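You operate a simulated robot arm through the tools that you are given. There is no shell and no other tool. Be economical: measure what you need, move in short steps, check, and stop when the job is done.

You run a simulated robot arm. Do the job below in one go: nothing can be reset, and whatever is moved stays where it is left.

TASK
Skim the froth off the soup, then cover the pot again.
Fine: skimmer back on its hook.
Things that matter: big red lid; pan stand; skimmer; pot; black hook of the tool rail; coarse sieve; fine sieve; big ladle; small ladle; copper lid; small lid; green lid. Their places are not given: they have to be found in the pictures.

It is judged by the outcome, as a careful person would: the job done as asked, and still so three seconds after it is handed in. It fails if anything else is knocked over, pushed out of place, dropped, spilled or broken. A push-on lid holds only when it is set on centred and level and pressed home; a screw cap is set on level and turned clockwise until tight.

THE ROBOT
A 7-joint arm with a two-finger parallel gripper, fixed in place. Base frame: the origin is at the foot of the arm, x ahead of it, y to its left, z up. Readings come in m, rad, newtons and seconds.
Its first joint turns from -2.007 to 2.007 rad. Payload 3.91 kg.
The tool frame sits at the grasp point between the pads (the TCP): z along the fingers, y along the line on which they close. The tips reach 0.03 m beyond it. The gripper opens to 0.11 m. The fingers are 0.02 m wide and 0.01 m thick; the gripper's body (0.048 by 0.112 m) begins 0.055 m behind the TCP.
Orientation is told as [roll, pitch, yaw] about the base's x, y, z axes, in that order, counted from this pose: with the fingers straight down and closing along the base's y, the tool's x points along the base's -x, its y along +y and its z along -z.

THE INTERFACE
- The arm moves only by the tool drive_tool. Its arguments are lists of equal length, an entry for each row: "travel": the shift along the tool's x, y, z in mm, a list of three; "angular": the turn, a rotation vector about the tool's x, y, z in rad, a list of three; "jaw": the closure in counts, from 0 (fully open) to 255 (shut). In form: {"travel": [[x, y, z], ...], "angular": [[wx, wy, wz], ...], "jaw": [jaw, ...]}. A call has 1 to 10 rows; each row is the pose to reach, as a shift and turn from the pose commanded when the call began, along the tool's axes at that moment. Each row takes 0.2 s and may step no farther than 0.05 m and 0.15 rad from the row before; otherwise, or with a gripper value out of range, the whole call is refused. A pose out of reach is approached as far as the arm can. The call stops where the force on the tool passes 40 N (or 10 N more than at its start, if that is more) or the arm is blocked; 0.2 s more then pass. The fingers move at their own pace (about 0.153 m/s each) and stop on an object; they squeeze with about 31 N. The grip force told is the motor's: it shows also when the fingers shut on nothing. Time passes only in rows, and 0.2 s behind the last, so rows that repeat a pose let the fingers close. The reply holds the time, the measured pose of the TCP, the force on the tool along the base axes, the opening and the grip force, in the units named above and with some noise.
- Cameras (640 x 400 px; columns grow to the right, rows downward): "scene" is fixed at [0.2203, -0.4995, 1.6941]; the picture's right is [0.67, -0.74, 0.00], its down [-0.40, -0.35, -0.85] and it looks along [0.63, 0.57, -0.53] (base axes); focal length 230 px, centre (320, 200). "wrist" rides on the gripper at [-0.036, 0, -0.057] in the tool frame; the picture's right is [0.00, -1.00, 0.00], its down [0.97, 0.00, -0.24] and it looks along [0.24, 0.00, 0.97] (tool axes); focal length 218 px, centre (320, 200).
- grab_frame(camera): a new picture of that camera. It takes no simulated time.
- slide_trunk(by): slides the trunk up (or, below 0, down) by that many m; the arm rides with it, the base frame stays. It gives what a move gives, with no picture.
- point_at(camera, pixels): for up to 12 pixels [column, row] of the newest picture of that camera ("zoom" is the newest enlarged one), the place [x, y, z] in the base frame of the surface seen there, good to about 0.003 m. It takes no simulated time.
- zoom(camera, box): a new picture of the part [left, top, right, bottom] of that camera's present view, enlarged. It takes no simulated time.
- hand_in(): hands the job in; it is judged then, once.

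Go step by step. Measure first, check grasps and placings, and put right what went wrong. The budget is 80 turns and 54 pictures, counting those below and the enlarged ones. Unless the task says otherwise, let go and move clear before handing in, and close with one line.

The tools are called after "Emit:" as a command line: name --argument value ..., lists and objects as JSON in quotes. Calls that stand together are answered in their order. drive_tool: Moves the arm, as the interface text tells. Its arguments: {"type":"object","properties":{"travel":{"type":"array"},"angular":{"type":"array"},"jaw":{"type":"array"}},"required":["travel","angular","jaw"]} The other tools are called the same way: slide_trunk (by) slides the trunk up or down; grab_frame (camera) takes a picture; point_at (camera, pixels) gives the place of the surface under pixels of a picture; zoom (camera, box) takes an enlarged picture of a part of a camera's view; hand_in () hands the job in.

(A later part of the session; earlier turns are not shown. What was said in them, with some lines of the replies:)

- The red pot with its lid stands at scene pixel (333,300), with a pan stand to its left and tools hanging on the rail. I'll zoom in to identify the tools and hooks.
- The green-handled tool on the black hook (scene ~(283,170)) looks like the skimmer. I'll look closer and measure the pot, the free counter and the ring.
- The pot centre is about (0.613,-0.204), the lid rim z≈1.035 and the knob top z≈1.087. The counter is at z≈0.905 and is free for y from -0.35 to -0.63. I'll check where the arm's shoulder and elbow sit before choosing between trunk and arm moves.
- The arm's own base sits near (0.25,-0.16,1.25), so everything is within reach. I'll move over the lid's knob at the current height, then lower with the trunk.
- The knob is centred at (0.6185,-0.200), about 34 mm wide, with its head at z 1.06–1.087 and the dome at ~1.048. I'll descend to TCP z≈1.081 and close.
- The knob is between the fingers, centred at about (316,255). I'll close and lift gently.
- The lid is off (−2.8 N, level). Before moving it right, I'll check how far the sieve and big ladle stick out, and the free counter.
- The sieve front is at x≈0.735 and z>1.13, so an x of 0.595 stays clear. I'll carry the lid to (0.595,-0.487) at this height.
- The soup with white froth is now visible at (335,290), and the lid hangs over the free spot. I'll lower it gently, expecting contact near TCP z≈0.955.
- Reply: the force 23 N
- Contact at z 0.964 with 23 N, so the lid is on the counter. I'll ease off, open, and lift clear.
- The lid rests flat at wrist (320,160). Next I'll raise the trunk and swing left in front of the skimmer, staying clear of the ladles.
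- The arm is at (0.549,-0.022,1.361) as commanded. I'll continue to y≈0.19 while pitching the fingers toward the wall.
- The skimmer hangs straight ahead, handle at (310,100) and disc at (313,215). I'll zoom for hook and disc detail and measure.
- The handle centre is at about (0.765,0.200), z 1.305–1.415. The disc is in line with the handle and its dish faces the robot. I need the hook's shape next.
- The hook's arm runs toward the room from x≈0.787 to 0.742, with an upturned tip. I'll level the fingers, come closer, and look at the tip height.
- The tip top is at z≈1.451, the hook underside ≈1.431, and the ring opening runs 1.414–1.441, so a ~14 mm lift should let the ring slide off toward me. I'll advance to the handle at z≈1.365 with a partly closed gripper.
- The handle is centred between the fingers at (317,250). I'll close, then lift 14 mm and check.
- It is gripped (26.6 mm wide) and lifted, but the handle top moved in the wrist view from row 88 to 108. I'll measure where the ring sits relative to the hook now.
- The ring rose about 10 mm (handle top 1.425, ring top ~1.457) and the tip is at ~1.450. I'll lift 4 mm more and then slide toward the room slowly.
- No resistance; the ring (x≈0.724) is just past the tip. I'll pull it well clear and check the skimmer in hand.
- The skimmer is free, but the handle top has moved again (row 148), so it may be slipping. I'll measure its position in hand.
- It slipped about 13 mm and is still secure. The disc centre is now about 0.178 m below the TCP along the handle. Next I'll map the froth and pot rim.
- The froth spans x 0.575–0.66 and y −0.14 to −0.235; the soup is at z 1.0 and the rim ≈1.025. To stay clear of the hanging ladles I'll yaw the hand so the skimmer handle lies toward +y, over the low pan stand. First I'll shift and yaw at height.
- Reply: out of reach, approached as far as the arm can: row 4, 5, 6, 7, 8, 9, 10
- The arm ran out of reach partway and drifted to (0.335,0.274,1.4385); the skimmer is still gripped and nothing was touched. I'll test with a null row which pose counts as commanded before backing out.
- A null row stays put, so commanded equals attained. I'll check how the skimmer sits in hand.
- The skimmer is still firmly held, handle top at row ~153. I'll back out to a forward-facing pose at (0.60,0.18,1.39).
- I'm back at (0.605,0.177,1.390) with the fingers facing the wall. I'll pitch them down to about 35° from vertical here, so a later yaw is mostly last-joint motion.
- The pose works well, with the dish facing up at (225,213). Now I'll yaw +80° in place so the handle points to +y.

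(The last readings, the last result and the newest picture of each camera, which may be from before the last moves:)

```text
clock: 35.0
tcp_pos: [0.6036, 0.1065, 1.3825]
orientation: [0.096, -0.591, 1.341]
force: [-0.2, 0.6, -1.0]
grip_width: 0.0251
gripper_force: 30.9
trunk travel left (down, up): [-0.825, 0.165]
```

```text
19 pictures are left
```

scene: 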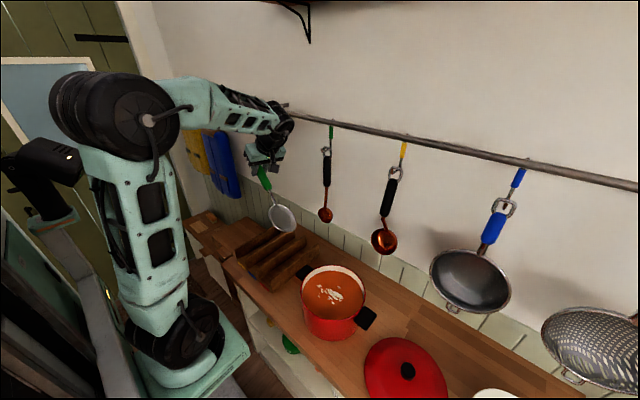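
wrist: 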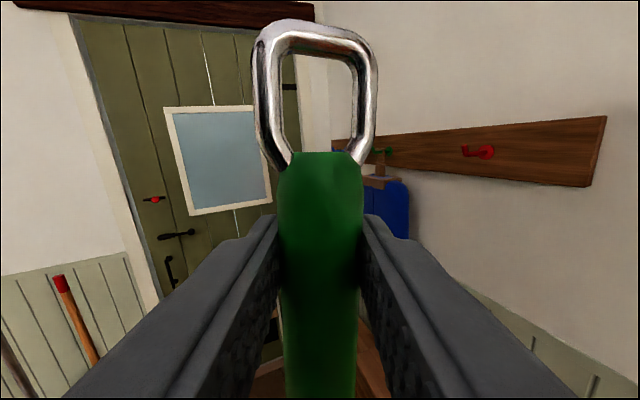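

The yaw succeeded. I'll measure the disc relative to the TCP.

Emit:
zoom --camera "scene" --box '[240, 150, 310, 240]'

Emit:
point_at --camera "scene" --pixels '[[281, 218], [271, 215], [294, 218], [283, 207], [281, 231], [264, 177], [268, 188]]'

```text
4.44 times, centred on (275, 195) of scene
```

zoom: 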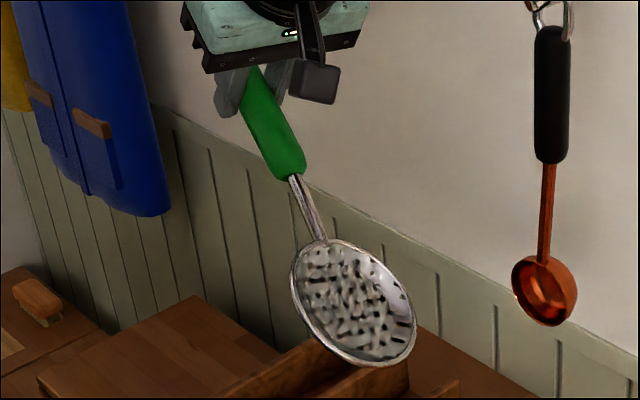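

```text
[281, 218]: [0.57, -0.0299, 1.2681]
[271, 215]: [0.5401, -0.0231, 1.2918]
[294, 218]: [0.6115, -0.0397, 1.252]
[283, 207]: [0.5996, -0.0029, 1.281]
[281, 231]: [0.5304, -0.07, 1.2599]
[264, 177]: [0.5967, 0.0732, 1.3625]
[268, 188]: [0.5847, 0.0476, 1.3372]
```

It is perforated, so this is definitely the skimmer. I'll measure the disc plane more precisely, since it may have twisted in the grip.

Emit:
point_at --camera "zoom" --pixels '[[295, 285], [300, 310], [320, 345], [350, 358], [385, 362], [410, 345], [413, 315], [395, 280], [370, 252], [340, 245], [310, 250], [355, 305]]'

```text
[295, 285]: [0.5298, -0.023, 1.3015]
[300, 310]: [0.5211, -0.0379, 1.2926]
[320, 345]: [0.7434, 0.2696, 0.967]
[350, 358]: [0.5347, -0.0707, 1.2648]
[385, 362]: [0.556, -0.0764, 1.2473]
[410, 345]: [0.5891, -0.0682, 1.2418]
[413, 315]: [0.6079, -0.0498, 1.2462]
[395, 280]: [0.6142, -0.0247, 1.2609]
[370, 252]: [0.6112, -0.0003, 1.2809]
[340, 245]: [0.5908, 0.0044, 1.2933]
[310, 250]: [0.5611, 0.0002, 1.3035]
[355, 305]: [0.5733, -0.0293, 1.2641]
```

The disc twisted about 20° around the handle: rim normal ≈(0.34,−0.56,0.76), centre ≈(0.569,−0.037,1.273). I'll correct with +0.48 rad about the tool x axis while moving to a spot above the pot's +y side, disc at about (0.618,−0.15,1.09).

Emit:
drive_tool --travel '[[30.4, -12.8, 14.6], [60.8, -25.6, 29.2], [91.2, -38.4, 43.8], [121.7, -51.2, 58.3], [152, -64, 73], [182.5, -76.8, 87.5], [182.5, -76.8, 87.5]]' --angular '[[0.08, 0, 0], [0.16, 0, 0], [0.24, 0, 0], [0.32, 0, 0], [0.4, 0, 0], [0.48, 0, 0], [0.48, 0, 0]]' --jaw '[255, 255, 255, 255, 255, 255, 255]'

Emit:
zoom --camera "scene" --box '[260, 190, 390, 350]'

```text
clock: 36.6
tcp_pos: [0.6473, -0.0063, 1.2012]
orientation: [-0.384, -0.591, 1.339]
force: [0.7, -0.3, -1.1]
grip_width: 0.025
gripper_force: 31.2
trunk travel left (down, up): [-0.825, 0.165]
```

```text
2.50 times, centred on (325, 270) of scene
```

zoom: 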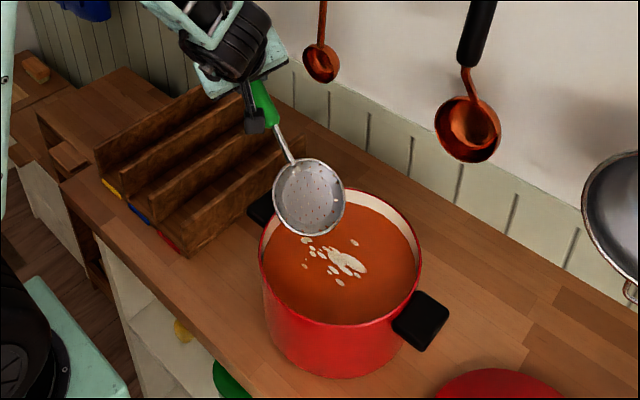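

Emit:
point_at --camera "zoom" --pixels '[[274, 190], [290, 225], [313, 236], [338, 222], [344, 198], [325, 163], [305, 159], [283, 168], [309, 200], [420, 245], [335, 325], [265, 230]]'

```text
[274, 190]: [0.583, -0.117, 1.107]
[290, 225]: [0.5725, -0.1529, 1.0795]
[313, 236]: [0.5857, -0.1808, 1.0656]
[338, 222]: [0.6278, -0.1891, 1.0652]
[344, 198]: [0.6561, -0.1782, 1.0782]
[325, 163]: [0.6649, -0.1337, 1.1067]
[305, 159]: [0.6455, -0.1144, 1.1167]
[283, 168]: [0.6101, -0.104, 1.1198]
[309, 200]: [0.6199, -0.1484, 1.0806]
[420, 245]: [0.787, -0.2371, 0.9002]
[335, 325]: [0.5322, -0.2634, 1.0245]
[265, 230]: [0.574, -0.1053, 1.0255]
```

The disc is now level side to side (normal ≈(−0.13,−0.55,0.82)), centred at (0.619,−0.147,1.0925). I'll dip just inside the rim, sweep toward −y through the froth, and stop near the far side.

Emit:
drive_tool --travel '[[22.3, 12.5, 30.8], [41.8, 23.4, 57.7], [52.6, 29.5, 72.7], [64.3, 25.6, 70.4], [82.7, 20.4, 68.2], [100, 12.7, 61.5], [116.2, 4.5, 53.2], [130.7, -2.9, 45.7], [138.8, -7.1, 41.5], [138.8, -7.1, 41.5]]' --angular '[[0, 0, 0], [0, 0, 0], [0, 0, 0], [0, 0, 0], [0, 0, 0], [0, 0, 0], [0, 0, 0], [0, 0, 0], [0, 0, 0], [0, 0, 0]]' --jaw '[255, 255, 255, 255, 255, 255, 255, 255, 255, 255]'

Emit:
zoom --camera "scene" --box '[270, 220, 390, 350]'

```text
clock: 38.8
tcp_pos: [0.6473, -0.1051, 1.0967]
orientation: [-0.386, -0.591, 1.344]
force: [2.0, 4.9, 0.1]
grip_width: 0.0252
gripper_force: 31.3
trunk travel left (down, up): [-0.825, 0.165]
```

```text
3.08 times, centred on (330, 285) of scene
```

zoom: 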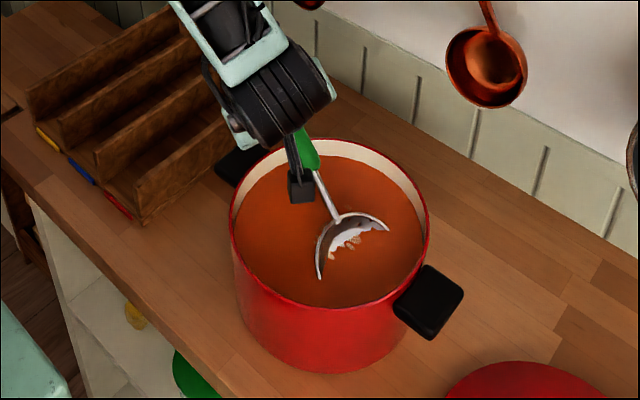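

The froth has gathered in the dish at (350,235) and the soup surface looks clean. There is about 5 N against the far side, so I'll back off slightly and lift slowly straight up.

Emit:
drive_tool --travel '[[-6.5, 3.3, 3.3], [-12, 0.2, -4.4], [-17.6, -2.9, -12], [-23.2, -6, -19.8], [-31.6, -10.7, -31.3], [-51, -21.7, -58.2], [-73.3, -34.1, -89], [-90, -43.5, -112], [-90, -43.5, -112]]' --angular '[[0, 0, 0], [0, 0, 0], [0, 0, 0], [0, 0, 0], [0, 0, 0], [0, 0, 0], [0, 0, 0], [0, 0, 0], [0, 0, 0]]' --jaw '[255, 255, 255, 255, 255, 255, 255, 255, 255]'

Emit:
zoom --camera "scene" --box '[260, 190, 390, 350]'

```text
clock: 40.8
tcp_pos: [0.6474, -0.0976, 1.2484]
orientation: [-0.386, -0.59, 1.34]
force: [-0.5, -1.0, -1.1]
grip_width: 0.0253
gripper_force: 30.7
trunk travel left (down, up): [-0.825, 0.165]
```

```text
2.50 times, centred on (325, 270) of scene
```

zoom: 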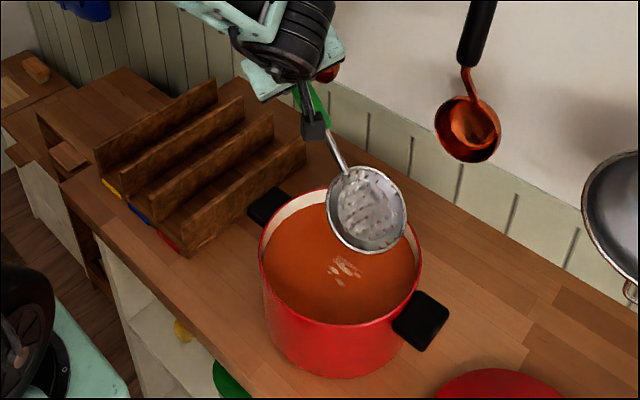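

Some faint white remains at (345,268), partly hidden. I'll zoom in on the dish and the soup.

Emit:
zoom --camera "scene" --box '[315, 250, 355, 310]'

Emit:
point_at --camera "zoom" --pixels '[[330, 295], [345, 320], [300, 270], [320, 290], [350, 290], [330, 350], [345, 100]]'

```text
6.67 times, centred on (335, 280) of scene
```

zoom: 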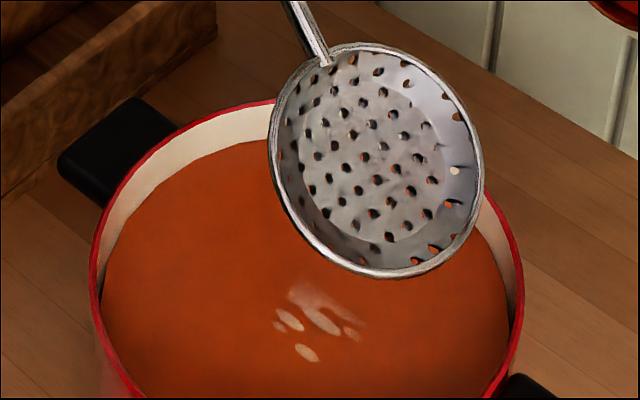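

```text
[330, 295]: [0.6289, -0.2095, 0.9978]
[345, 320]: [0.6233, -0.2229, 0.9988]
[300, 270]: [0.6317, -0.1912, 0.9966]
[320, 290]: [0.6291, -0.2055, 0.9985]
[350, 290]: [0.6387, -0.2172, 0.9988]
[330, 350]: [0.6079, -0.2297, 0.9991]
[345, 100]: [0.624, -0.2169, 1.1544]
```

About half the froth is gone and faint patches remain around (0.61–0.64, −0.19…−0.235). I'll make a second stroke with a back-and-forth pass through them.

Emit:
drive_tool --travel '[[-15.1, 24.4, 37.3], [-27.2, 49.7, 77.3], [-2.1, 63.8, 111.9], [20.7, 76.6, 143.5], [35.1, 71.6, 140.4], [53.5, 64.5, 135], [69.6, 56.3, 126.7], [83.4, 49.2, 119.6], [69.6, 56.3, 126.7], [53.5, 64.5, 135]]' --angular '[[0, 0, 0], [0, 0, 0], [0, 0, 0], [0, 0, 0], [0, 0, 0], [0, 0, 0], [0, 0, 0], [0, 0, 0], [0, 0, 0], [0, 0, 0]]' --jaw '[255, 255, 255, 255, 255, 255, 255, 255, 255, 255]'

Emit:
zoom --camera "scene" --box '[300, 250, 370, 320]'

```text
clock: 43.0
tcp_pos: [0.648, -0.0566, 1.0919]
orientation: [-0.387, -0.589, 1.34]
force: [-0.4, -0.5, -1.3]
grip_width: 0.025
gripper_force: 31.1
trunk travel left (down, up): [-0.825, 0.165]
```

```text
5.71 times, centred on (335, 285) of scene
```

zoom: 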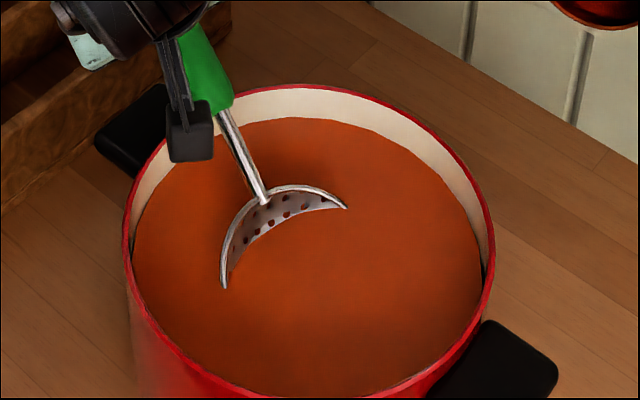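

The soup surface looks clean now. I'll lift slowly, let it drain over the pot, then rise clear.

Emit:
drive_tool --travel '[[-8.4, -4.7, -11.5], [-16.7, -9.4, -23], [-27.9, -15.6, -38.5], [-39, -21.8, -53.8], [-39, -21.8, -53.8], [-39, -21.8, -53.8], [-39, -21.8, -53.8], [-55.7, -31.2, -77], [-78, -43.7, -107.7], [-100, -56.2, -138.4]]' --angular '[[0, 0, 0], [0, 0, 0], [0, 0, 0], [0, 0, 0], [0, 0, 0], [0, 0, 0], [0, 0, 0], [0, 0, 0], [0, 0, 0], [0, 0, 0]]' --jaw '[255, 255, 255, 255, 255, 255, 255, 255, 255, 255]'

Emit:
zoom --camera "scene" --box '[260, 190, 390, 350]'

```text
clock: 45.2
tcp_pos: [0.6498, -0.0579, 1.273]
orientation: [-0.385, -0.591, 1.34]
force: [-0.8, -0.6, -0.9]
grip_width: 0.0253
gripper_force: 31.6
trunk travel left (down, up): [-0.825, 0.165]
```

```text
2.50 times, centred on (325, 270) of scene
```

zoom: 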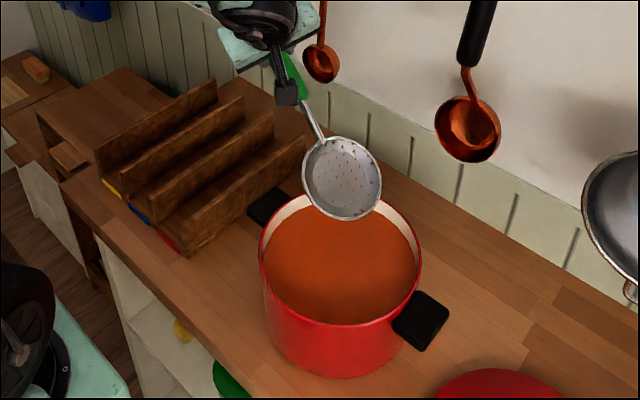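

The soup is clean and the dish is empty. Now I'll return the skimmer, keeping its in-hand twist compensated: back toward (0.604,0.107,1.383) while turning −77° about vertical so the handle points to the wall again.

Emit:
drive_tool --travel '[[-18.5, 7.3, -3.8], [-37, 14.6, -7.6], [-55.6, 21.9, -11.4], [-74.1, 29.2, -15.2], [-92.6, 36.5, -19], [-111, 43.7, -22.7], [-129.6, 51, -26.5], [-148, 58.3, -30.3], [-166.7, 65.6, -34.1], [-185.2, 72.9, -37.9]]' --angular '[[0.0746, 0.0418, 0.103], [0.149, 0.0836, 0.206], [0.224, 0.125, 0.309], [0.298, 0.167, 0.412], [0.373, 0.209, 0.515], [0.448, 0.251, 0.618], [0.522, 0.293, 0.721], [0.597, 0.334, 0.824], [0.671, 0.376, 0.927], [0.746, 0.418, 1.03]]' --jaw '[255, 255, 255, 255, 255, 255, 255, 255, 255, 255]'

```text
clock: 47.4
tcp_pos: [0.6024, 0.1051, 1.3816]
orientation: [-0.386, -0.593, 0.0]
force: [-0.2, 0.1, -1.6]
grip_width: 0.0252
gripper_force: 31.6
trunk travel left (down, up): [-0.825, 0.165]
```

On target. Now I'll pitch the handle to vertical about base y (−0.93 rad) and shift toward y≈0.18.

Emit:
drive_tool --travel '[[0, 9.3, -3.8], [0, 18.5, -7.5], [0, 27.8, -11.3], [0, 37, -15], [0, 46.3, -18.8], [0, 55.5, -22.5], [0, 64.8, -26.3], [0, 64.8, -26.3]]' --angular '[[0, -0.123, 0.05], [0, -0.246, 0.1], [0, -0.369, 0.15], [0, -0.492, 0.2], [0, -0.615, 0.25], [0, -0.738, 0.3], [0, -0.861, 0.35], [0, -0.861, 0.35]]' --jaw '[255, 255, 255, 255, 255, 255, 255, 255]'

Emit:
zoom --camera "scene" --box '[200, 100, 310, 230]'

```text
clock: 49.2
tcp_pos: [0.6047, 0.177, 1.3822]
orientation: [-0.386, -1.522, 0.0]
force: [1.2, 0.4, -0.9]
grip_width: 0.0252
gripper_force: 30.9
trunk travel left (down, up): [-0.825, 0.165]
```

```text
3.08 times, centred on (255, 165) of scene
```

zoom: 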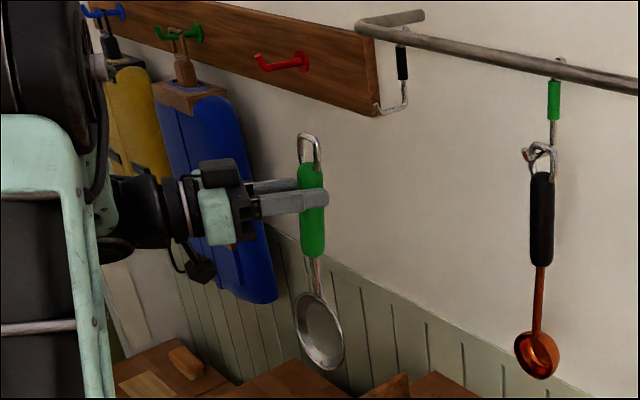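

Emit:
point_at --camera "zoom" --pixels '[[307, 134], [299, 155], [318, 160], [310, 166], [312, 180], [314, 250], [316, 275], [319, 335], [322, 372], [297, 310], [342, 345], [300, 140]]'

Emit:
grab_frame --camera "wrist"

Emit:
point_at --camera "wrist" --pixels '[[320, 20], [262, 90], [375, 90], [320, 145], [320, 200], [320, 300], [320, 390]]'

```text
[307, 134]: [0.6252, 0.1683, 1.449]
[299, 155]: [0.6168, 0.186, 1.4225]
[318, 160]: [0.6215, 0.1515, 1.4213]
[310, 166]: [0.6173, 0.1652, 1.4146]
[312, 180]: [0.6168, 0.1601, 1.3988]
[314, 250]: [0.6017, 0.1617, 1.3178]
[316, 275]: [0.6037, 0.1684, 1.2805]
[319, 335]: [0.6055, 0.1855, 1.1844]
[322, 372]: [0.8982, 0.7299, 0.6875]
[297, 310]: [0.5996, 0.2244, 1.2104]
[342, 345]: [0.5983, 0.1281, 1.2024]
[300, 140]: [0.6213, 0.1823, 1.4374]
```

```text
10 pictures are left
```

wrist: 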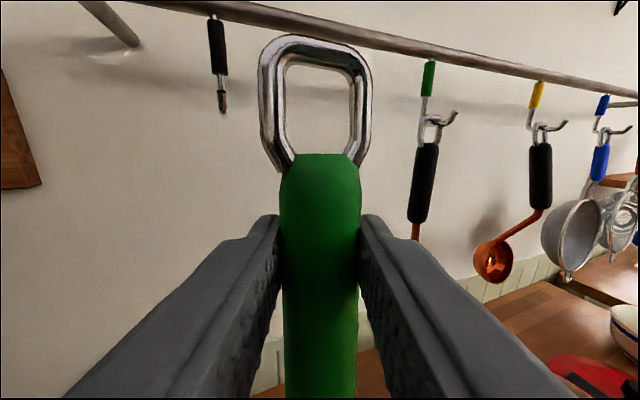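

```text
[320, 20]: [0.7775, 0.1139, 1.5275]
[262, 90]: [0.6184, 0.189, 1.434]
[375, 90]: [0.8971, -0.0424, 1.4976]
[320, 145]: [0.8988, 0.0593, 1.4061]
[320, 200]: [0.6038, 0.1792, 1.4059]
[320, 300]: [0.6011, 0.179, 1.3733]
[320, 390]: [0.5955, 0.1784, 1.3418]
```

The dish and ring are aligned with y, but the handle top leans about 0.085 rad toward the wall. I'll straighten it and bring the ring to just in front of the hook tip, raised 13 mm.

Emit:
drive_tool --travel '[[-6, 20, 25], [-12, 41, 50], [-17.6, 62, 75.5], [-17.6, 62, 75.5]]' --angular '[[0, -0.026, 0.011], [0, -0.052, 0.021], [0, -0.0787, 0.032], [0, -0.0787, 0.032]]' --jaw '[255, 255, 255, 255]'

Emit:
zoom --camera "scene" --box '[255, 104, 305, 154]'

Emit:
point_at --camera "zoom" --pixels '[[270, 230], [290, 236], [262, 260], [300, 290], [255, 300], [275, 310], [275, 330], [275, 300]]'

```text
clock: 50.2
tcp_pos: [0.6969, 0.2059, 1.3956]
orientation: [2.761, -1.537, 3.138]
force: [-0.3, 0.5, -1.9]
grip_width: 0.0254
gripper_force: 31.4
trunk travel left (down, up): [-0.825, 0.165]
```

```text
8.00 times, centred on (280, 129) of scene
```

zoom: 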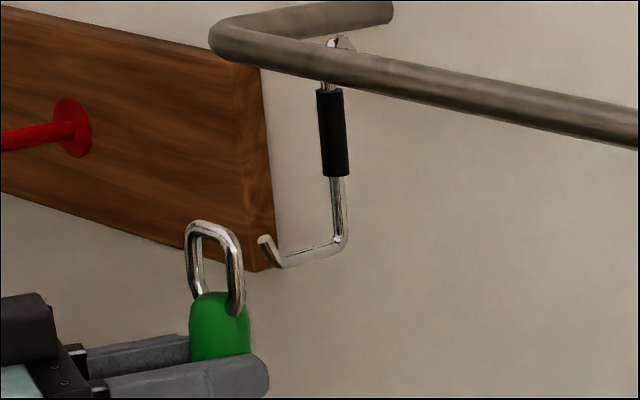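

```text
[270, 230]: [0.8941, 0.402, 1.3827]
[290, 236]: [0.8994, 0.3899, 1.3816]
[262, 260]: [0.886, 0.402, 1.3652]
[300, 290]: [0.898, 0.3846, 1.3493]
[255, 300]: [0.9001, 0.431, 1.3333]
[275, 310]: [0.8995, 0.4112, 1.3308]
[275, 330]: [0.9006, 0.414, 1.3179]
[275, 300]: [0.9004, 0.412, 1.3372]
```

Emit:
point_at --camera "zoom" --pixels '[[203, 222], [222, 226], [188, 255], [236, 265], [234, 308], [212, 295], [212, 304], [264, 238], [277, 264], [300, 260], [340, 240], [214, 340]]'

Emit:
zoom --camera "wrist" --box '[220, 0, 420, 200]'

```text
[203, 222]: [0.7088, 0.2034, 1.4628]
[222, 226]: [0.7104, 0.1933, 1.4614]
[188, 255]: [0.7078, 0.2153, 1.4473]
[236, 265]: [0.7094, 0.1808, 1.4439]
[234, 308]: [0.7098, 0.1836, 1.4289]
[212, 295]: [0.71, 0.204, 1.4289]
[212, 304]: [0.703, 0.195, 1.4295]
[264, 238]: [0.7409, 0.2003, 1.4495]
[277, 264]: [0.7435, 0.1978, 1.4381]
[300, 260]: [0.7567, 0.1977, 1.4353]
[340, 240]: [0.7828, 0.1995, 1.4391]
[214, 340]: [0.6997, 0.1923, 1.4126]
```

```text
2.00 times, centred on (320, 100) of wrist
```

zoom: 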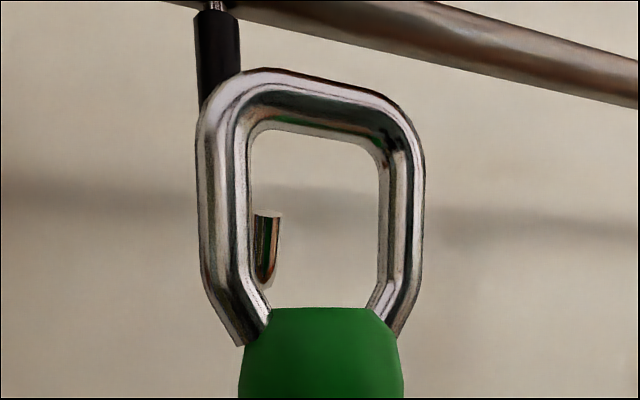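

The ring centre (y 0.198, opening 1.429–1.456) matches the hook (y 0.199, 1.432–1.451). I'll push 57 mm straight along +x slowly.

Emit:
drive_tool --travel '[[0.29, 3, 7.4], [0.58, 6, 14.8], [0.86, 9, 22.2], [1.15, 12, 29.6], [1.44, 15, 37], [1.73, 18, 44.4], [1.95, 20.3, 50], [2.05, 21.4, 52.7], [2.05, 21.4, 52.7]]' --angular '[[0, 0, 0], [0, 0, 0], [0, 0, 0], [0, 0, 0], [0, 0, 0], [0, 0, 0], [0, 0, 0], [0, 0, 0], [0, 0, 0]]' --jaw '[255, 255, 255, 255, 255, 255, 255, 255, 255]'

Emit:
zoom --camera "scene" --box '[255, 104, 305, 154]'

```text
clock: 52.2
tcp_pos: [0.7542, 0.207, 1.3946]
orientation: [2.761, -1.537, 3.141]
force: [-0.2, 0.1, -0.9]
grip_width: 0.0253
gripper_force: 31.2
trunk travel left (down, up): [-0.825, 0.165]
```

```text
8.00 times, centred on (280, 129) of scene
```

zoom: 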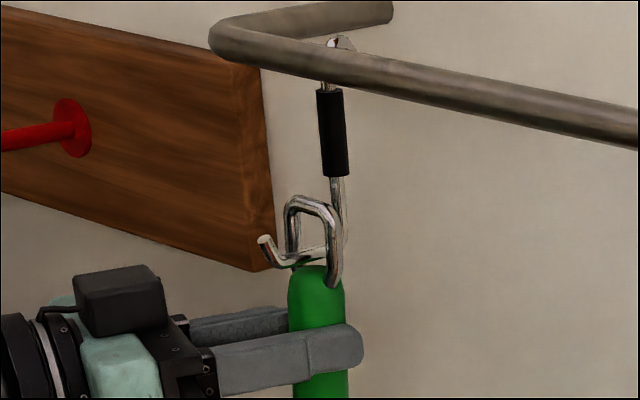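

The ring is over the hook arm, past the tip. I'll lower ~13 mm until it bears, then open gently.

Emit:
drive_tool --travel '[[4, 0, -0.1], [8, -0.1, -0.3], [11, -0.1, -0.4], [13.5, -0.2, -0.4], [13.5, -0.2, -0.4]]' --angular '[[0, 0, 0], [0, 0, 0], [0, 0, 0], [0, 0, 0], [0, 0, 0]]' --jaw '[255, 255, 255, 255, 255]'

Emit:
drive_tool --travel '[[0, 0, 0], [0, 0, 0], [0, 0, 0], [0, 0, 0]]' --angular '[[0, 0, 0], [0, 0, 0], [0, 0, 0], [0, 0, 0]]' --jaw '[200, 150, 110, 90]'

Emit:
zoom --camera "scene" --box '[240, 104, 330, 214]'

```text
clock: 53.4
tcp_pos: [0.7523, 0.2064, 1.381]
orientation: [2.763, -1.536, 3.135]
force: [0.1, -0.1, -0.8]
grip_width: 0.0253
gripper_force: 31.2
trunk travel left (down, up): [-0.825, 0.165]
```

```text
clock: 54.4
tcp_pos: [0.7534, 0.2066, 1.3812]
orientation: [2.76, -1.536, 3.138]
force: [-0.5, 0.2, 0.3]
grip_width: 0.0712
gripper_force: 0.1
trunk travel left (down, up): [-0.825, 0.165]
```

```text
3.64 times, centred on (285, 159) of scene
```

zoom: 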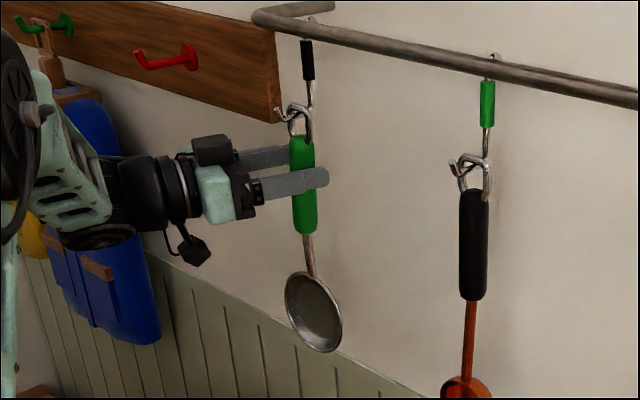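

The skimmer hangs on the black hook. I'll retreat straight back along the fingers.

Emit:
drive_tool --travel '[[0, 0, -15], [0, 0, -40], [0, 0, -80], [0, 0, -120], [0, 0, -140]]' --angular '[[0, 0, 0], [0, 0, 0], [0, 0, 0], [0, 0, 0], [0, 0, 0]]' --jaw '[90, 90, 90, 90, 90]'

Emit:
drive_tool --travel '[[0, 0, 0], [0, 0, 0], [0, 0, 0], [0, 0, 0], [0, 0, 0], [0, 0, 0], [0, 0, 0], [0, 0, 0], [0, 0, 0], [0, 0, 0]]' --angular '[[0, 0.134, -0.055], [0, 0.268, -0.109], [0, 0.403, -0.164], [0, 0.537, -0.218], [0, 0.671, -0.273], [0, 0.806, -0.327], [0, 0.94, -0.382], [0, 1.074, -0.436], [0, 1.208, -0.491], [0, 1.343, -0.545]]' --jaw '[90, 90, 90, 90, 90, 90, 90, 90, 90, 90]'

```text
clock: 55.6
tcp_pos: [0.6255, 0.2594, 1.3754]
orientation: [2.738, -1.535, -3.122]
force: [0.5, 0.1, -1.1]
grip_width: 0.0711
gripper_force: 0.0
trunk travel left (down, up): [-0.825, 0.165]
```

```text
clock: 57.8
tcp_pos: [0.6239, 0.2597, 1.3764]
orientation: [-0.386, -0.153, 0.002]
force: [0.3, -0.8, -0.2]
grip_width: 0.0709
gripper_force: 0.1
trunk travel left (down, up): [-0.825, 0.165]
```

The hand is clear. I'll level it fully and travel back to the right at safe height in front of the ladles.

Emit:
drive_tool --travel '[[6.9, -41.1, 15.6], [13.8, -82.3, 31.1], [20.8, -123.4, 46.7], [27.7, -164.6, 62.2], [34.6, -205.7, 77.8], [41.5, -246.8, 93.3], [48.4, -288, 108.9], [55.4, -329.1, 124.4], [62.3, -370.3, 140], [69.2, -411.4, 155.5]]' --angular '[[-0.064, 0.026, -0.005], [-0.129, 0.051, -0.01], [-0.193, 0.077, -0.015], [-0.257, 0.102, -0.02], [-0.322, 0.128, -0.025], [-0.386, 0.153, -0.03], [-0.386, 0.153, -0.03], [-0.386, 0.153, -0.03], [-0.386, 0.153, -0.03], [-0.386, 0.153, -0.03]]' --jaw '[90, 90, 90, 90, 90, 90, 90, 90, 90, 90]'

```text
clock: 60.0
tcp_pos: [0.5524, -0.1789, 1.3781]
orientation: [0.002, -0.001, 0.003]
force: [0.6, 0.1, -1.0]
grip_width: 0.0712
gripper_force: 0.0
trunk travel left (down, up): [-0.825, 0.165]
```

The hand is level at (0.552,−0.179,1.378). Next: over the lid at (0.5935,−0.489), lower the trunk 0.2 m, and check the knob alignment.

Emit:
drive_tool --travel '[[-6, -45, 0], [-12, -90, 0], [-18, -135, 0], [-24, -180, 0], [-30, -225, 0], [-36, -270, 0], [-41, -310.3, 0], [-41, -310.3, 0]]' --angular '[[0, 0, 0], [0, 0, 0], [0, 0, 0], [0, 0, 0], [0, 0, 0], [0, 0, 0], [0, 0, 0], [0, 0, 0]]' --jaw '[90, 90, 90, 90, 90, 90, 90, 90]'

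Emit:
slide_trunk --by -0.2

Emit:
grab_frame --camera "wrist"

Emit:
point_at --camera "wrist" --pixels '[[320, 172], [310, 172], [330, 172], [320, 162], [320, 182], [245, 165], [395, 165], [320, 90], [320, 235]]'

```text
clock: 61.8
tcp_pos: [0.5964, -0.4923, 1.3772]
orientation: [0.0, 0.0, 0.001]
force: [-0.1, -0.7, 0.1]
grip_width: 0.0711
gripper_force: 0.0
trunk travel left (down, up): [-0.825, 0.165]
```

```text
clock: 63.9
tcp_pos: [0.5968, -0.4915, 1.1765]
orientation: [0.003, 0.001, 0.002]
force: [0.0, -0.8, 0.2]
grip_width: 0.0712
gripper_force: 0.0
trunk travel left (down, up): [-0.625, 0.365]
```

```text
5 pictures are left
```

wrist: 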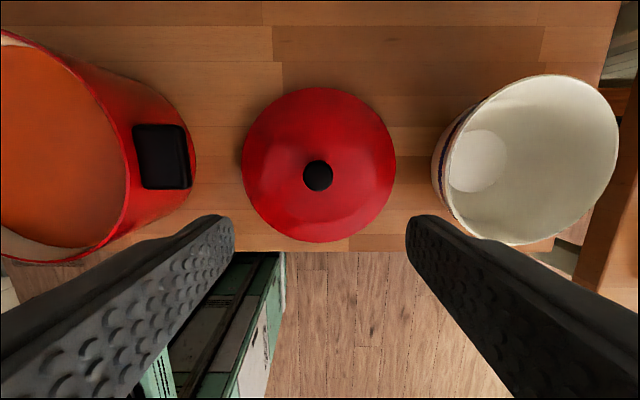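

```text
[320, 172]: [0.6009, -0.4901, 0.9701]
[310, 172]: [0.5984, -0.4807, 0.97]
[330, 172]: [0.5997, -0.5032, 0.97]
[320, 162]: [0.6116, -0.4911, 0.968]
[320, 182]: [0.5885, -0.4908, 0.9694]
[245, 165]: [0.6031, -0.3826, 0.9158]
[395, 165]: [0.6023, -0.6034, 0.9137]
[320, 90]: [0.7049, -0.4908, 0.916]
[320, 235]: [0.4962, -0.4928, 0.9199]
```

The lid is undisturbed, with the knob centred at (318,176) ≈ (0.595,−0.489). I'll descend and grip it at z≈0.967.

Emit:
drive_tool --travel '[[1.5, 2, 45], [1.5, 2, 90], [1.5, 2, 135], [1.5, 2, 175], [1.5, 2, 200], [1.5, 2, 209.5], [1.5, 2, 209.5], [1.5, 2, 209.5], [1.5, 2, 209.5], [1.5, 2, 209.5]]' --angular '[[0, 0, 0], [0, 0, 0], [0, 0, 0], [0, 0, 0], [0, 0, 0], [0, 0, 0], [0, 0, 0], [0, 0, 0], [0, 0, 0], [0, 0, 0]]' --jaw '[100, 110, 120, 120, 120, 120, 255, 255, 255, 255]'

Emit:
drive_tool --travel '[[0, 0, -15], [0, 0, -45], [0, 0, -90], [0, 0, -135], [0, 0, -178], [0, 0, -178]]' --angular '[[0, 0, 0], [0, 0, 0], [0, 0, 0], [0, 0, 0], [0, 0, 0], [0, 0, 0]]' --jaw '[255, 255, 255, 255, 255, 255]'

```text
clock: 66.1
tcp_pos: [0.5962, -0.4887, 0.9666]
orientation: [0.001, 0.001, 0.002]
force: [0.8, -0.6, -0.6]
grip_width: 0.0377
gripper_force: 31.0
trunk travel left (down, up): [-0.625, 0.365]
```

```text
clock: 67.5
tcp_pos: [0.597, -0.4876, 1.1437]
orientation: [0.002, 0.0, 0.0]
force: [0.7, 0.0, -3.9]
grip_width: 0.0374
gripper_force: 31.3
trunk travel left (down, up): [-0.625, 0.365]
```

The lid is lifted (−3.9 N). I'll carry it back over the pot at the same height, to about (0.6195,−0.2005).

Emit:
drive_tool --travel '[[0, 40, 0], [0, 82, 0], [0, 126, 0], [0, 170, 0], [-6, 212, 0], [-14, 250, 0], [-20, 277, 0], [-23, 287.5, 0], [-23, 287.5, 0]]' --angular '[[0, 0, 0], [0, 0, 0], [0, 0, 0], [0, 0, 0], [0, 0, 0], [0, 0, 0], [0, 0, 0], [0, 0, 0], [0, 0, 0]]' --jaw '[255, 255, 255, 255, 255, 255, 255, 255, 255]'

Emit:
zoom --camera "scene" --box '[270, 220, 400, 350]'

```text
clock: 69.5
tcp_pos: [0.6167, -0.2016, 1.1474]
orientation: [0.003, -0.001, 0.002]
force: [-1.1, -0.2, -3.1]
grip_width: 0.0375
gripper_force: 31.2
trunk travel left (down, up): [-0.625, 0.365]
```

```text
3.08 times, centred on (335, 285) of scene
```

zoom: 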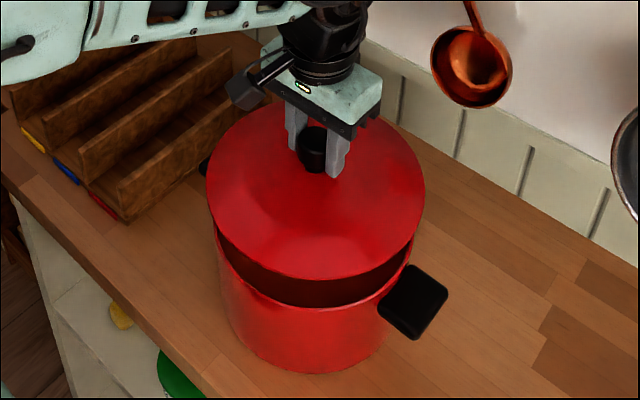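

The lid is centred over the pot rim (lid 207–424, pot 216–413 px). I'll lower slowly and press lightly home.

Emit:
drive_tool --travel '[[0, 0, 25], [0, 0, 45], [0, 0, 56], [0, 0, 61], [0, 0, 64], [0, 0, 66], [0, 0, 67.5], [0, 0, 69]]' --angular '[[0, 0, 0], [0, 0, 0], [0, 0, 0], [0, 0, 0], [0, 0, 0], [0, 0, 0], [0, 0, 0], [0, 0, 0]]' --jaw '[255, 255, 255, 255, 255, 255, 255, 255]'

```text
clock: 71.2
tcp_pos: [0.6175, -0.2021, 1.0803]
orientation: [-0.001, -0.008, 0.0]
force: [-3.5, 3.8, 18.6]
grip_width: 0.0377
gripper_force: 30.8
trunk travel left (down, up): [-0.625, 0.365]
stopped in row 8: the force on the tool passed its limit (the readings are from after the stop); the commanded pose is now the measured one
```

The lid bottomed out at z 1.0803, matching its original seated height. I'll release, rise clear, and check.

Emit:
drive_tool --travel '[[0, 0, -1], [0, 0, -1], [0, 0, -1], [0, 0, -1], [0, 0, -30], [0, 0, -75], [0, 0, -120], [0, 0, -165], [0, 0, -200]]' --angular '[[0, 0, 0], [0, 0, 0], [0, 0, 0], [0, 0, 0], [0, 0, 0], [0, 0, 0], [0, 0, 0], [0, 0, 0], [0, 0, 0]]' --jaw '[255, 120, 110, 110, 110, 110, 110, 110, 110]'

Emit:
grab_frame --camera "wrist"

Emit:
point_at --camera "wrist" --pixels '[[316, 172], [250, 165], [385, 165], [320, 100], [320, 235], [235, 165], [400, 165], [320, 80], [320, 245]]'

Emit:
grab_frame --camera "scene"

```text
clock: 73.2
tcp_pos: [0.6163, -0.2038, 1.2782]
orientation: [0.0, -0.004, 0.003]
force: [-0.8, 0.1, -0.5]
grip_width: 0.0622
gripper_force: 0.1
trunk travel left (down, up): [-0.625, 0.365]
```

```text
3 pictures are left
```

wrist: 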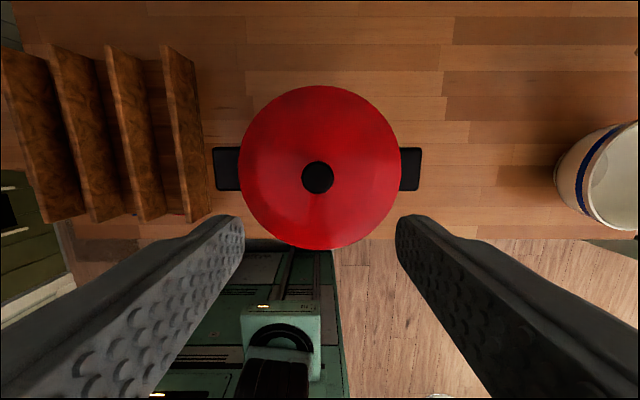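

```text
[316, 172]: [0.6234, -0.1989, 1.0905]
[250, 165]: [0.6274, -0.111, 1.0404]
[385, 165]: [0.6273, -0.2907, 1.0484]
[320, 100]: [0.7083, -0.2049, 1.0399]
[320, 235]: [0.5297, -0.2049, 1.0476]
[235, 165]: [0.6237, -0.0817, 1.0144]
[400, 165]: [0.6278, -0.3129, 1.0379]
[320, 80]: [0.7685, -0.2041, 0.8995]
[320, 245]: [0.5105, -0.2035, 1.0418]
```

```text
2 pictures are left
```

scene: 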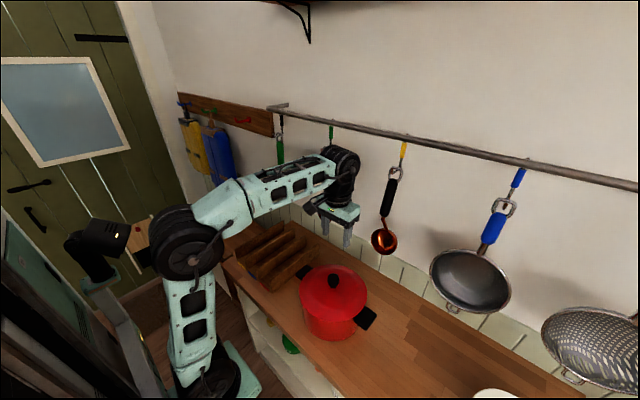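

The lid isn't home: its rim is at z 1.040 on the +y side but 1.048 on the −y/−x side (1.033 originally), about 2 mm off toward −x,−y. I'll re-grip, lift a little, shift +2 mm in x and y, and press again.

Emit:
drive_tool --travel '[[0, 0, 45], [0, 0, 90], [0, 0, 135], [0, 0, 175], [0, 0, 194], [0, 0, 194], [0, 0, 194], [0, 0, 194], [0, 0, 194]]' --angular '[[0, 0, 0], [0, 0, 0], [0, 0, 0], [0, 0, 0], [0, 0, 0], [0, 0, 0], [0, 0, 0], [0, 0, 0], [0, 0, 0]]' --jaw '[110, 110, 110, 110, 110, 255, 255, 255, 255]'

Emit:
drive_tool --travel '[[0, 0, -6], [0, 0, -15], [0, 0, -15], [0, 0, -15]]' --angular '[[0, 0, 0], [0, 0, 0], [0, 0, 0], [0, 0, 0]]' --jaw '[255, 255, 255, 255]'

```text
clock: 75.2
tcp_pos: [0.6198, -0.2025, 1.0852]
orientation: [0.0, -0.006, 0.003]
force: [0.7, -0.3, -0.1]
grip_width: 0.0377
gripper_force: 31.4
trunk travel left (down, up): [-0.625, 0.365]
```

```text
clock: 76.2
tcp_pos: [0.6188, -0.2014, 1.0995]
orientation: [0.001, -0.004, 0.003]
force: [-0.6, -0.2, -3.2]
grip_width: 0.0377
gripper_force: 30.5
trunk travel left (down, up): [-0.625, 0.365]
```

It is lifted 15 mm. I'll use one picture to check the lid's level and offset in hand.

Emit:
grab_frame --camera "wrist"

Emit:
point_at --camera "wrist" --pixels '[[120, 150], [520, 150], [180, 100], [460, 100], [180, 200], [460, 200], [320, 40], [320, 80], [320, 350], [320, 255], [250, 330], [390, 330]]'

```text
1 pictures are left
```

wrist: 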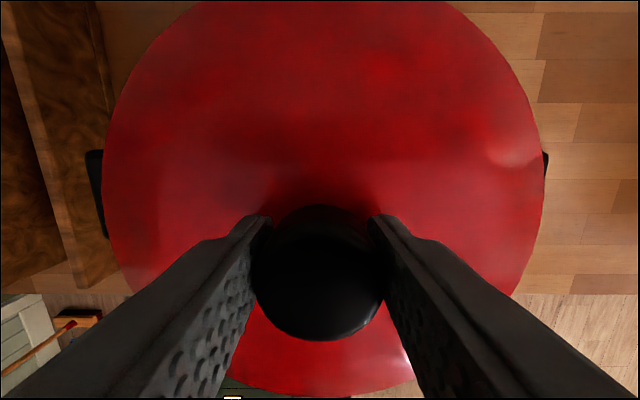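

```text
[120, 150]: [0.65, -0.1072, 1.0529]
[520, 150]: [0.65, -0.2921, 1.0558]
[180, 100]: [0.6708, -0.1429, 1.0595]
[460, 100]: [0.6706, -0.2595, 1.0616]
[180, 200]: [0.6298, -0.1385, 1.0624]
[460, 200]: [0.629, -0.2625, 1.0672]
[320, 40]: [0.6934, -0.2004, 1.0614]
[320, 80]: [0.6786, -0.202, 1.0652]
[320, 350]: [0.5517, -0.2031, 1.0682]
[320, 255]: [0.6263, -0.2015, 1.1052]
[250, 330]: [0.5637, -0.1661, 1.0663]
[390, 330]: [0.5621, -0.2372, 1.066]
```

The lid sits in hand tilted (−x side ~0.033 rad high, −y side ~0.022 rad high) and about 3.5 mm toward −x. I'll level it with small rotations, shift +x 3.5 mm and +y 2.3 mm, then lower gently.

Emit:
drive_tool --travel '[[-2, 1.2, 0], [-3.5, 2.3, 0], [-3.5, 2.3, 6], [-3.5, 2.3, 11], [-3.5, 2.3, 14], [-3.5, 2.3, 16], [-3.5, 2.3, 17.5]]' --angular '[[-0.011, -0.017, 0], [-0.022, -0.033, 0], [-0.022, -0.033, 0], [-0.022, -0.033, 0], [-0.022, -0.033, 0], [-0.022, -0.033, 0], [-0.022, -0.033, 0]]' --jaw '[255, 255, 255, 255, 255, 255, 255]'

Emit:
point_at --camera "wrist" --pixels '[[120, 150], [520, 150], [180, 200], [460, 200], [320, 40], [320, 350], [320, 255]]'

```text
clock: 77.8
tcp_pos: [0.6218, -0.1992, 1.0834]
orientation: [0.022, -0.038, 0.001]
force: [-0.3, 0.4, -1.8]
grip_width: 0.0375
gripper_force: 31.1
trunk travel left (down, up): [-0.625, 0.365]
```

```text
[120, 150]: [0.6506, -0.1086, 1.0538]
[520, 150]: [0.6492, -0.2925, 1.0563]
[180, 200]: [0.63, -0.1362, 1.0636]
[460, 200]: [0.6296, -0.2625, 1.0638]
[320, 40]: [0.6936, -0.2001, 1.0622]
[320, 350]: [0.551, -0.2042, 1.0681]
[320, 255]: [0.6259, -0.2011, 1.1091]
```

At z 1.083 there is almost no contact force, so it's entering freely. I'll continue pressing down in small steps.

Emit:
drive_tool --travel '[[0, 0, 1.5], [0, 0, 3], [0, 0, 4.5], [0, 0, 6], [0, 0, 7.5]]' --angular '[[0, 0, 0], [0, 0, 0], [0, 0, 0], [0, 0, 0], [0, 0, 0]]' --jaw '[255, 255, 255, 255, 255]'

```text
clock: 79.0
tcp_pos: [0.6224, -0.1997, 1.0774]
orientation: [0.022, -0.042, 0.001]
force: [0.3, 5.2, 24.5]
grip_width: 0.0379
gripper_force: 31.2
trunk travel left (down, up): [-0.625, 0.365]
```

It went to z 1.0774 with 24.5 N, lower than before and consistent with fully home. I'll release, lift clear, and verify with the last picture.

Emit:
drive_tool --travel '[[0, 0, -2], [0, 0, -2], [0, 0, -2], [0, 0, -2], [0, 0, -30], [0, 0, -75], [0, 0, -120], [0, 0, -165], [0, 0, -200], [0, 0, -200]]' --angular '[[0, 0, 0], [0, 0, 0], [0, 0, 0], [0, 0, 0], [0, 0, 0], [0, 0, 0], [0, 0, 0], [0, 0, 0], [0, 0, 0], [0, 0, 0]]' --jaw '[255, 120, 110, 110, 110, 110, 110, 110, 110, 110]'

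Emit:
grab_frame --camera "wrist"

Emit:
point_at --camera "wrist" --pixels '[[316, 172], [250, 165], [385, 165], [320, 100], [320, 235], [245, 165], [392, 165], [320, 95], [320, 240], [270, 110], [370, 225]]'

```text
clock: 81.2
tcp_pos: [0.6156, -0.2059, 1.2733]
orientation: [0.021, -0.037, 0.001]
force: [0.0, -0.3, 0.5]
grip_width: 0.0627
gripper_force: 0.1
trunk travel left (down, up): [-0.625, 0.365]
```

```text
0 pictures are left
```

wrist: 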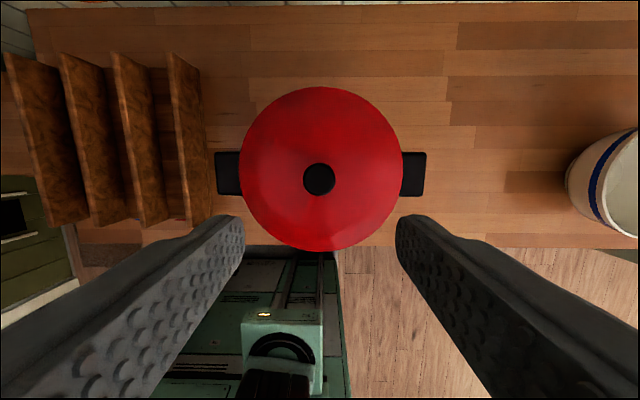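

```text
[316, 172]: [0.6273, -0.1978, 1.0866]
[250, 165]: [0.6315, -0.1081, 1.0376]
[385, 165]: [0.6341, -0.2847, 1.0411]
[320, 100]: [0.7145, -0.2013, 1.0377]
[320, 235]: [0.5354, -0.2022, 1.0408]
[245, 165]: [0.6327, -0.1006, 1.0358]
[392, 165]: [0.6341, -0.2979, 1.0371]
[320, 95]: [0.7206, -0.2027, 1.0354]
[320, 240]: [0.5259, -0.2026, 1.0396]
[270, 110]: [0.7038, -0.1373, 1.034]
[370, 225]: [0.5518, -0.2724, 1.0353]
```

The knob top is back at z 1.0866 (originally 1.087), and the rim heights agree all round for equal radii. I'll take a few more points from this picture to be sure it is home and level.

Emit:
point_at --camera "wrist" --pixels '[[310, 178], [328, 178], [319, 170], [319, 187], [242, 165], [400, 175], [242, 175], [400, 165], [320, 89], [325, 89], [320, 249], [325, 248]]'

```text
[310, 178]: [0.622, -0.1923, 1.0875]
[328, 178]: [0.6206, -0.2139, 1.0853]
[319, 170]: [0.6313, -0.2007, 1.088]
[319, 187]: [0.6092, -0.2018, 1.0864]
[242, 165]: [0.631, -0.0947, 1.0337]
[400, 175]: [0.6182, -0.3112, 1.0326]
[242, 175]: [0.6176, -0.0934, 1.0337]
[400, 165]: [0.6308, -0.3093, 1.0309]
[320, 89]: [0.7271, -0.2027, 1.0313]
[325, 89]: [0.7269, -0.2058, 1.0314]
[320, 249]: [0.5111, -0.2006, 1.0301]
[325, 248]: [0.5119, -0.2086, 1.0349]
```

The lid rim is level at z ≈1.031–1.034 all round and the knob is at its original height, so the pot is properly closed. The skimmer was hanging on the black hook in the last scene picture, and the hand is clear, so I'm handing in.

Emit:
hand_in

```text
The job is handed in.
```

The froth is skimmed off, the red lid is back on the pot level and pressed home, and the skimmer hangs on its black hook.
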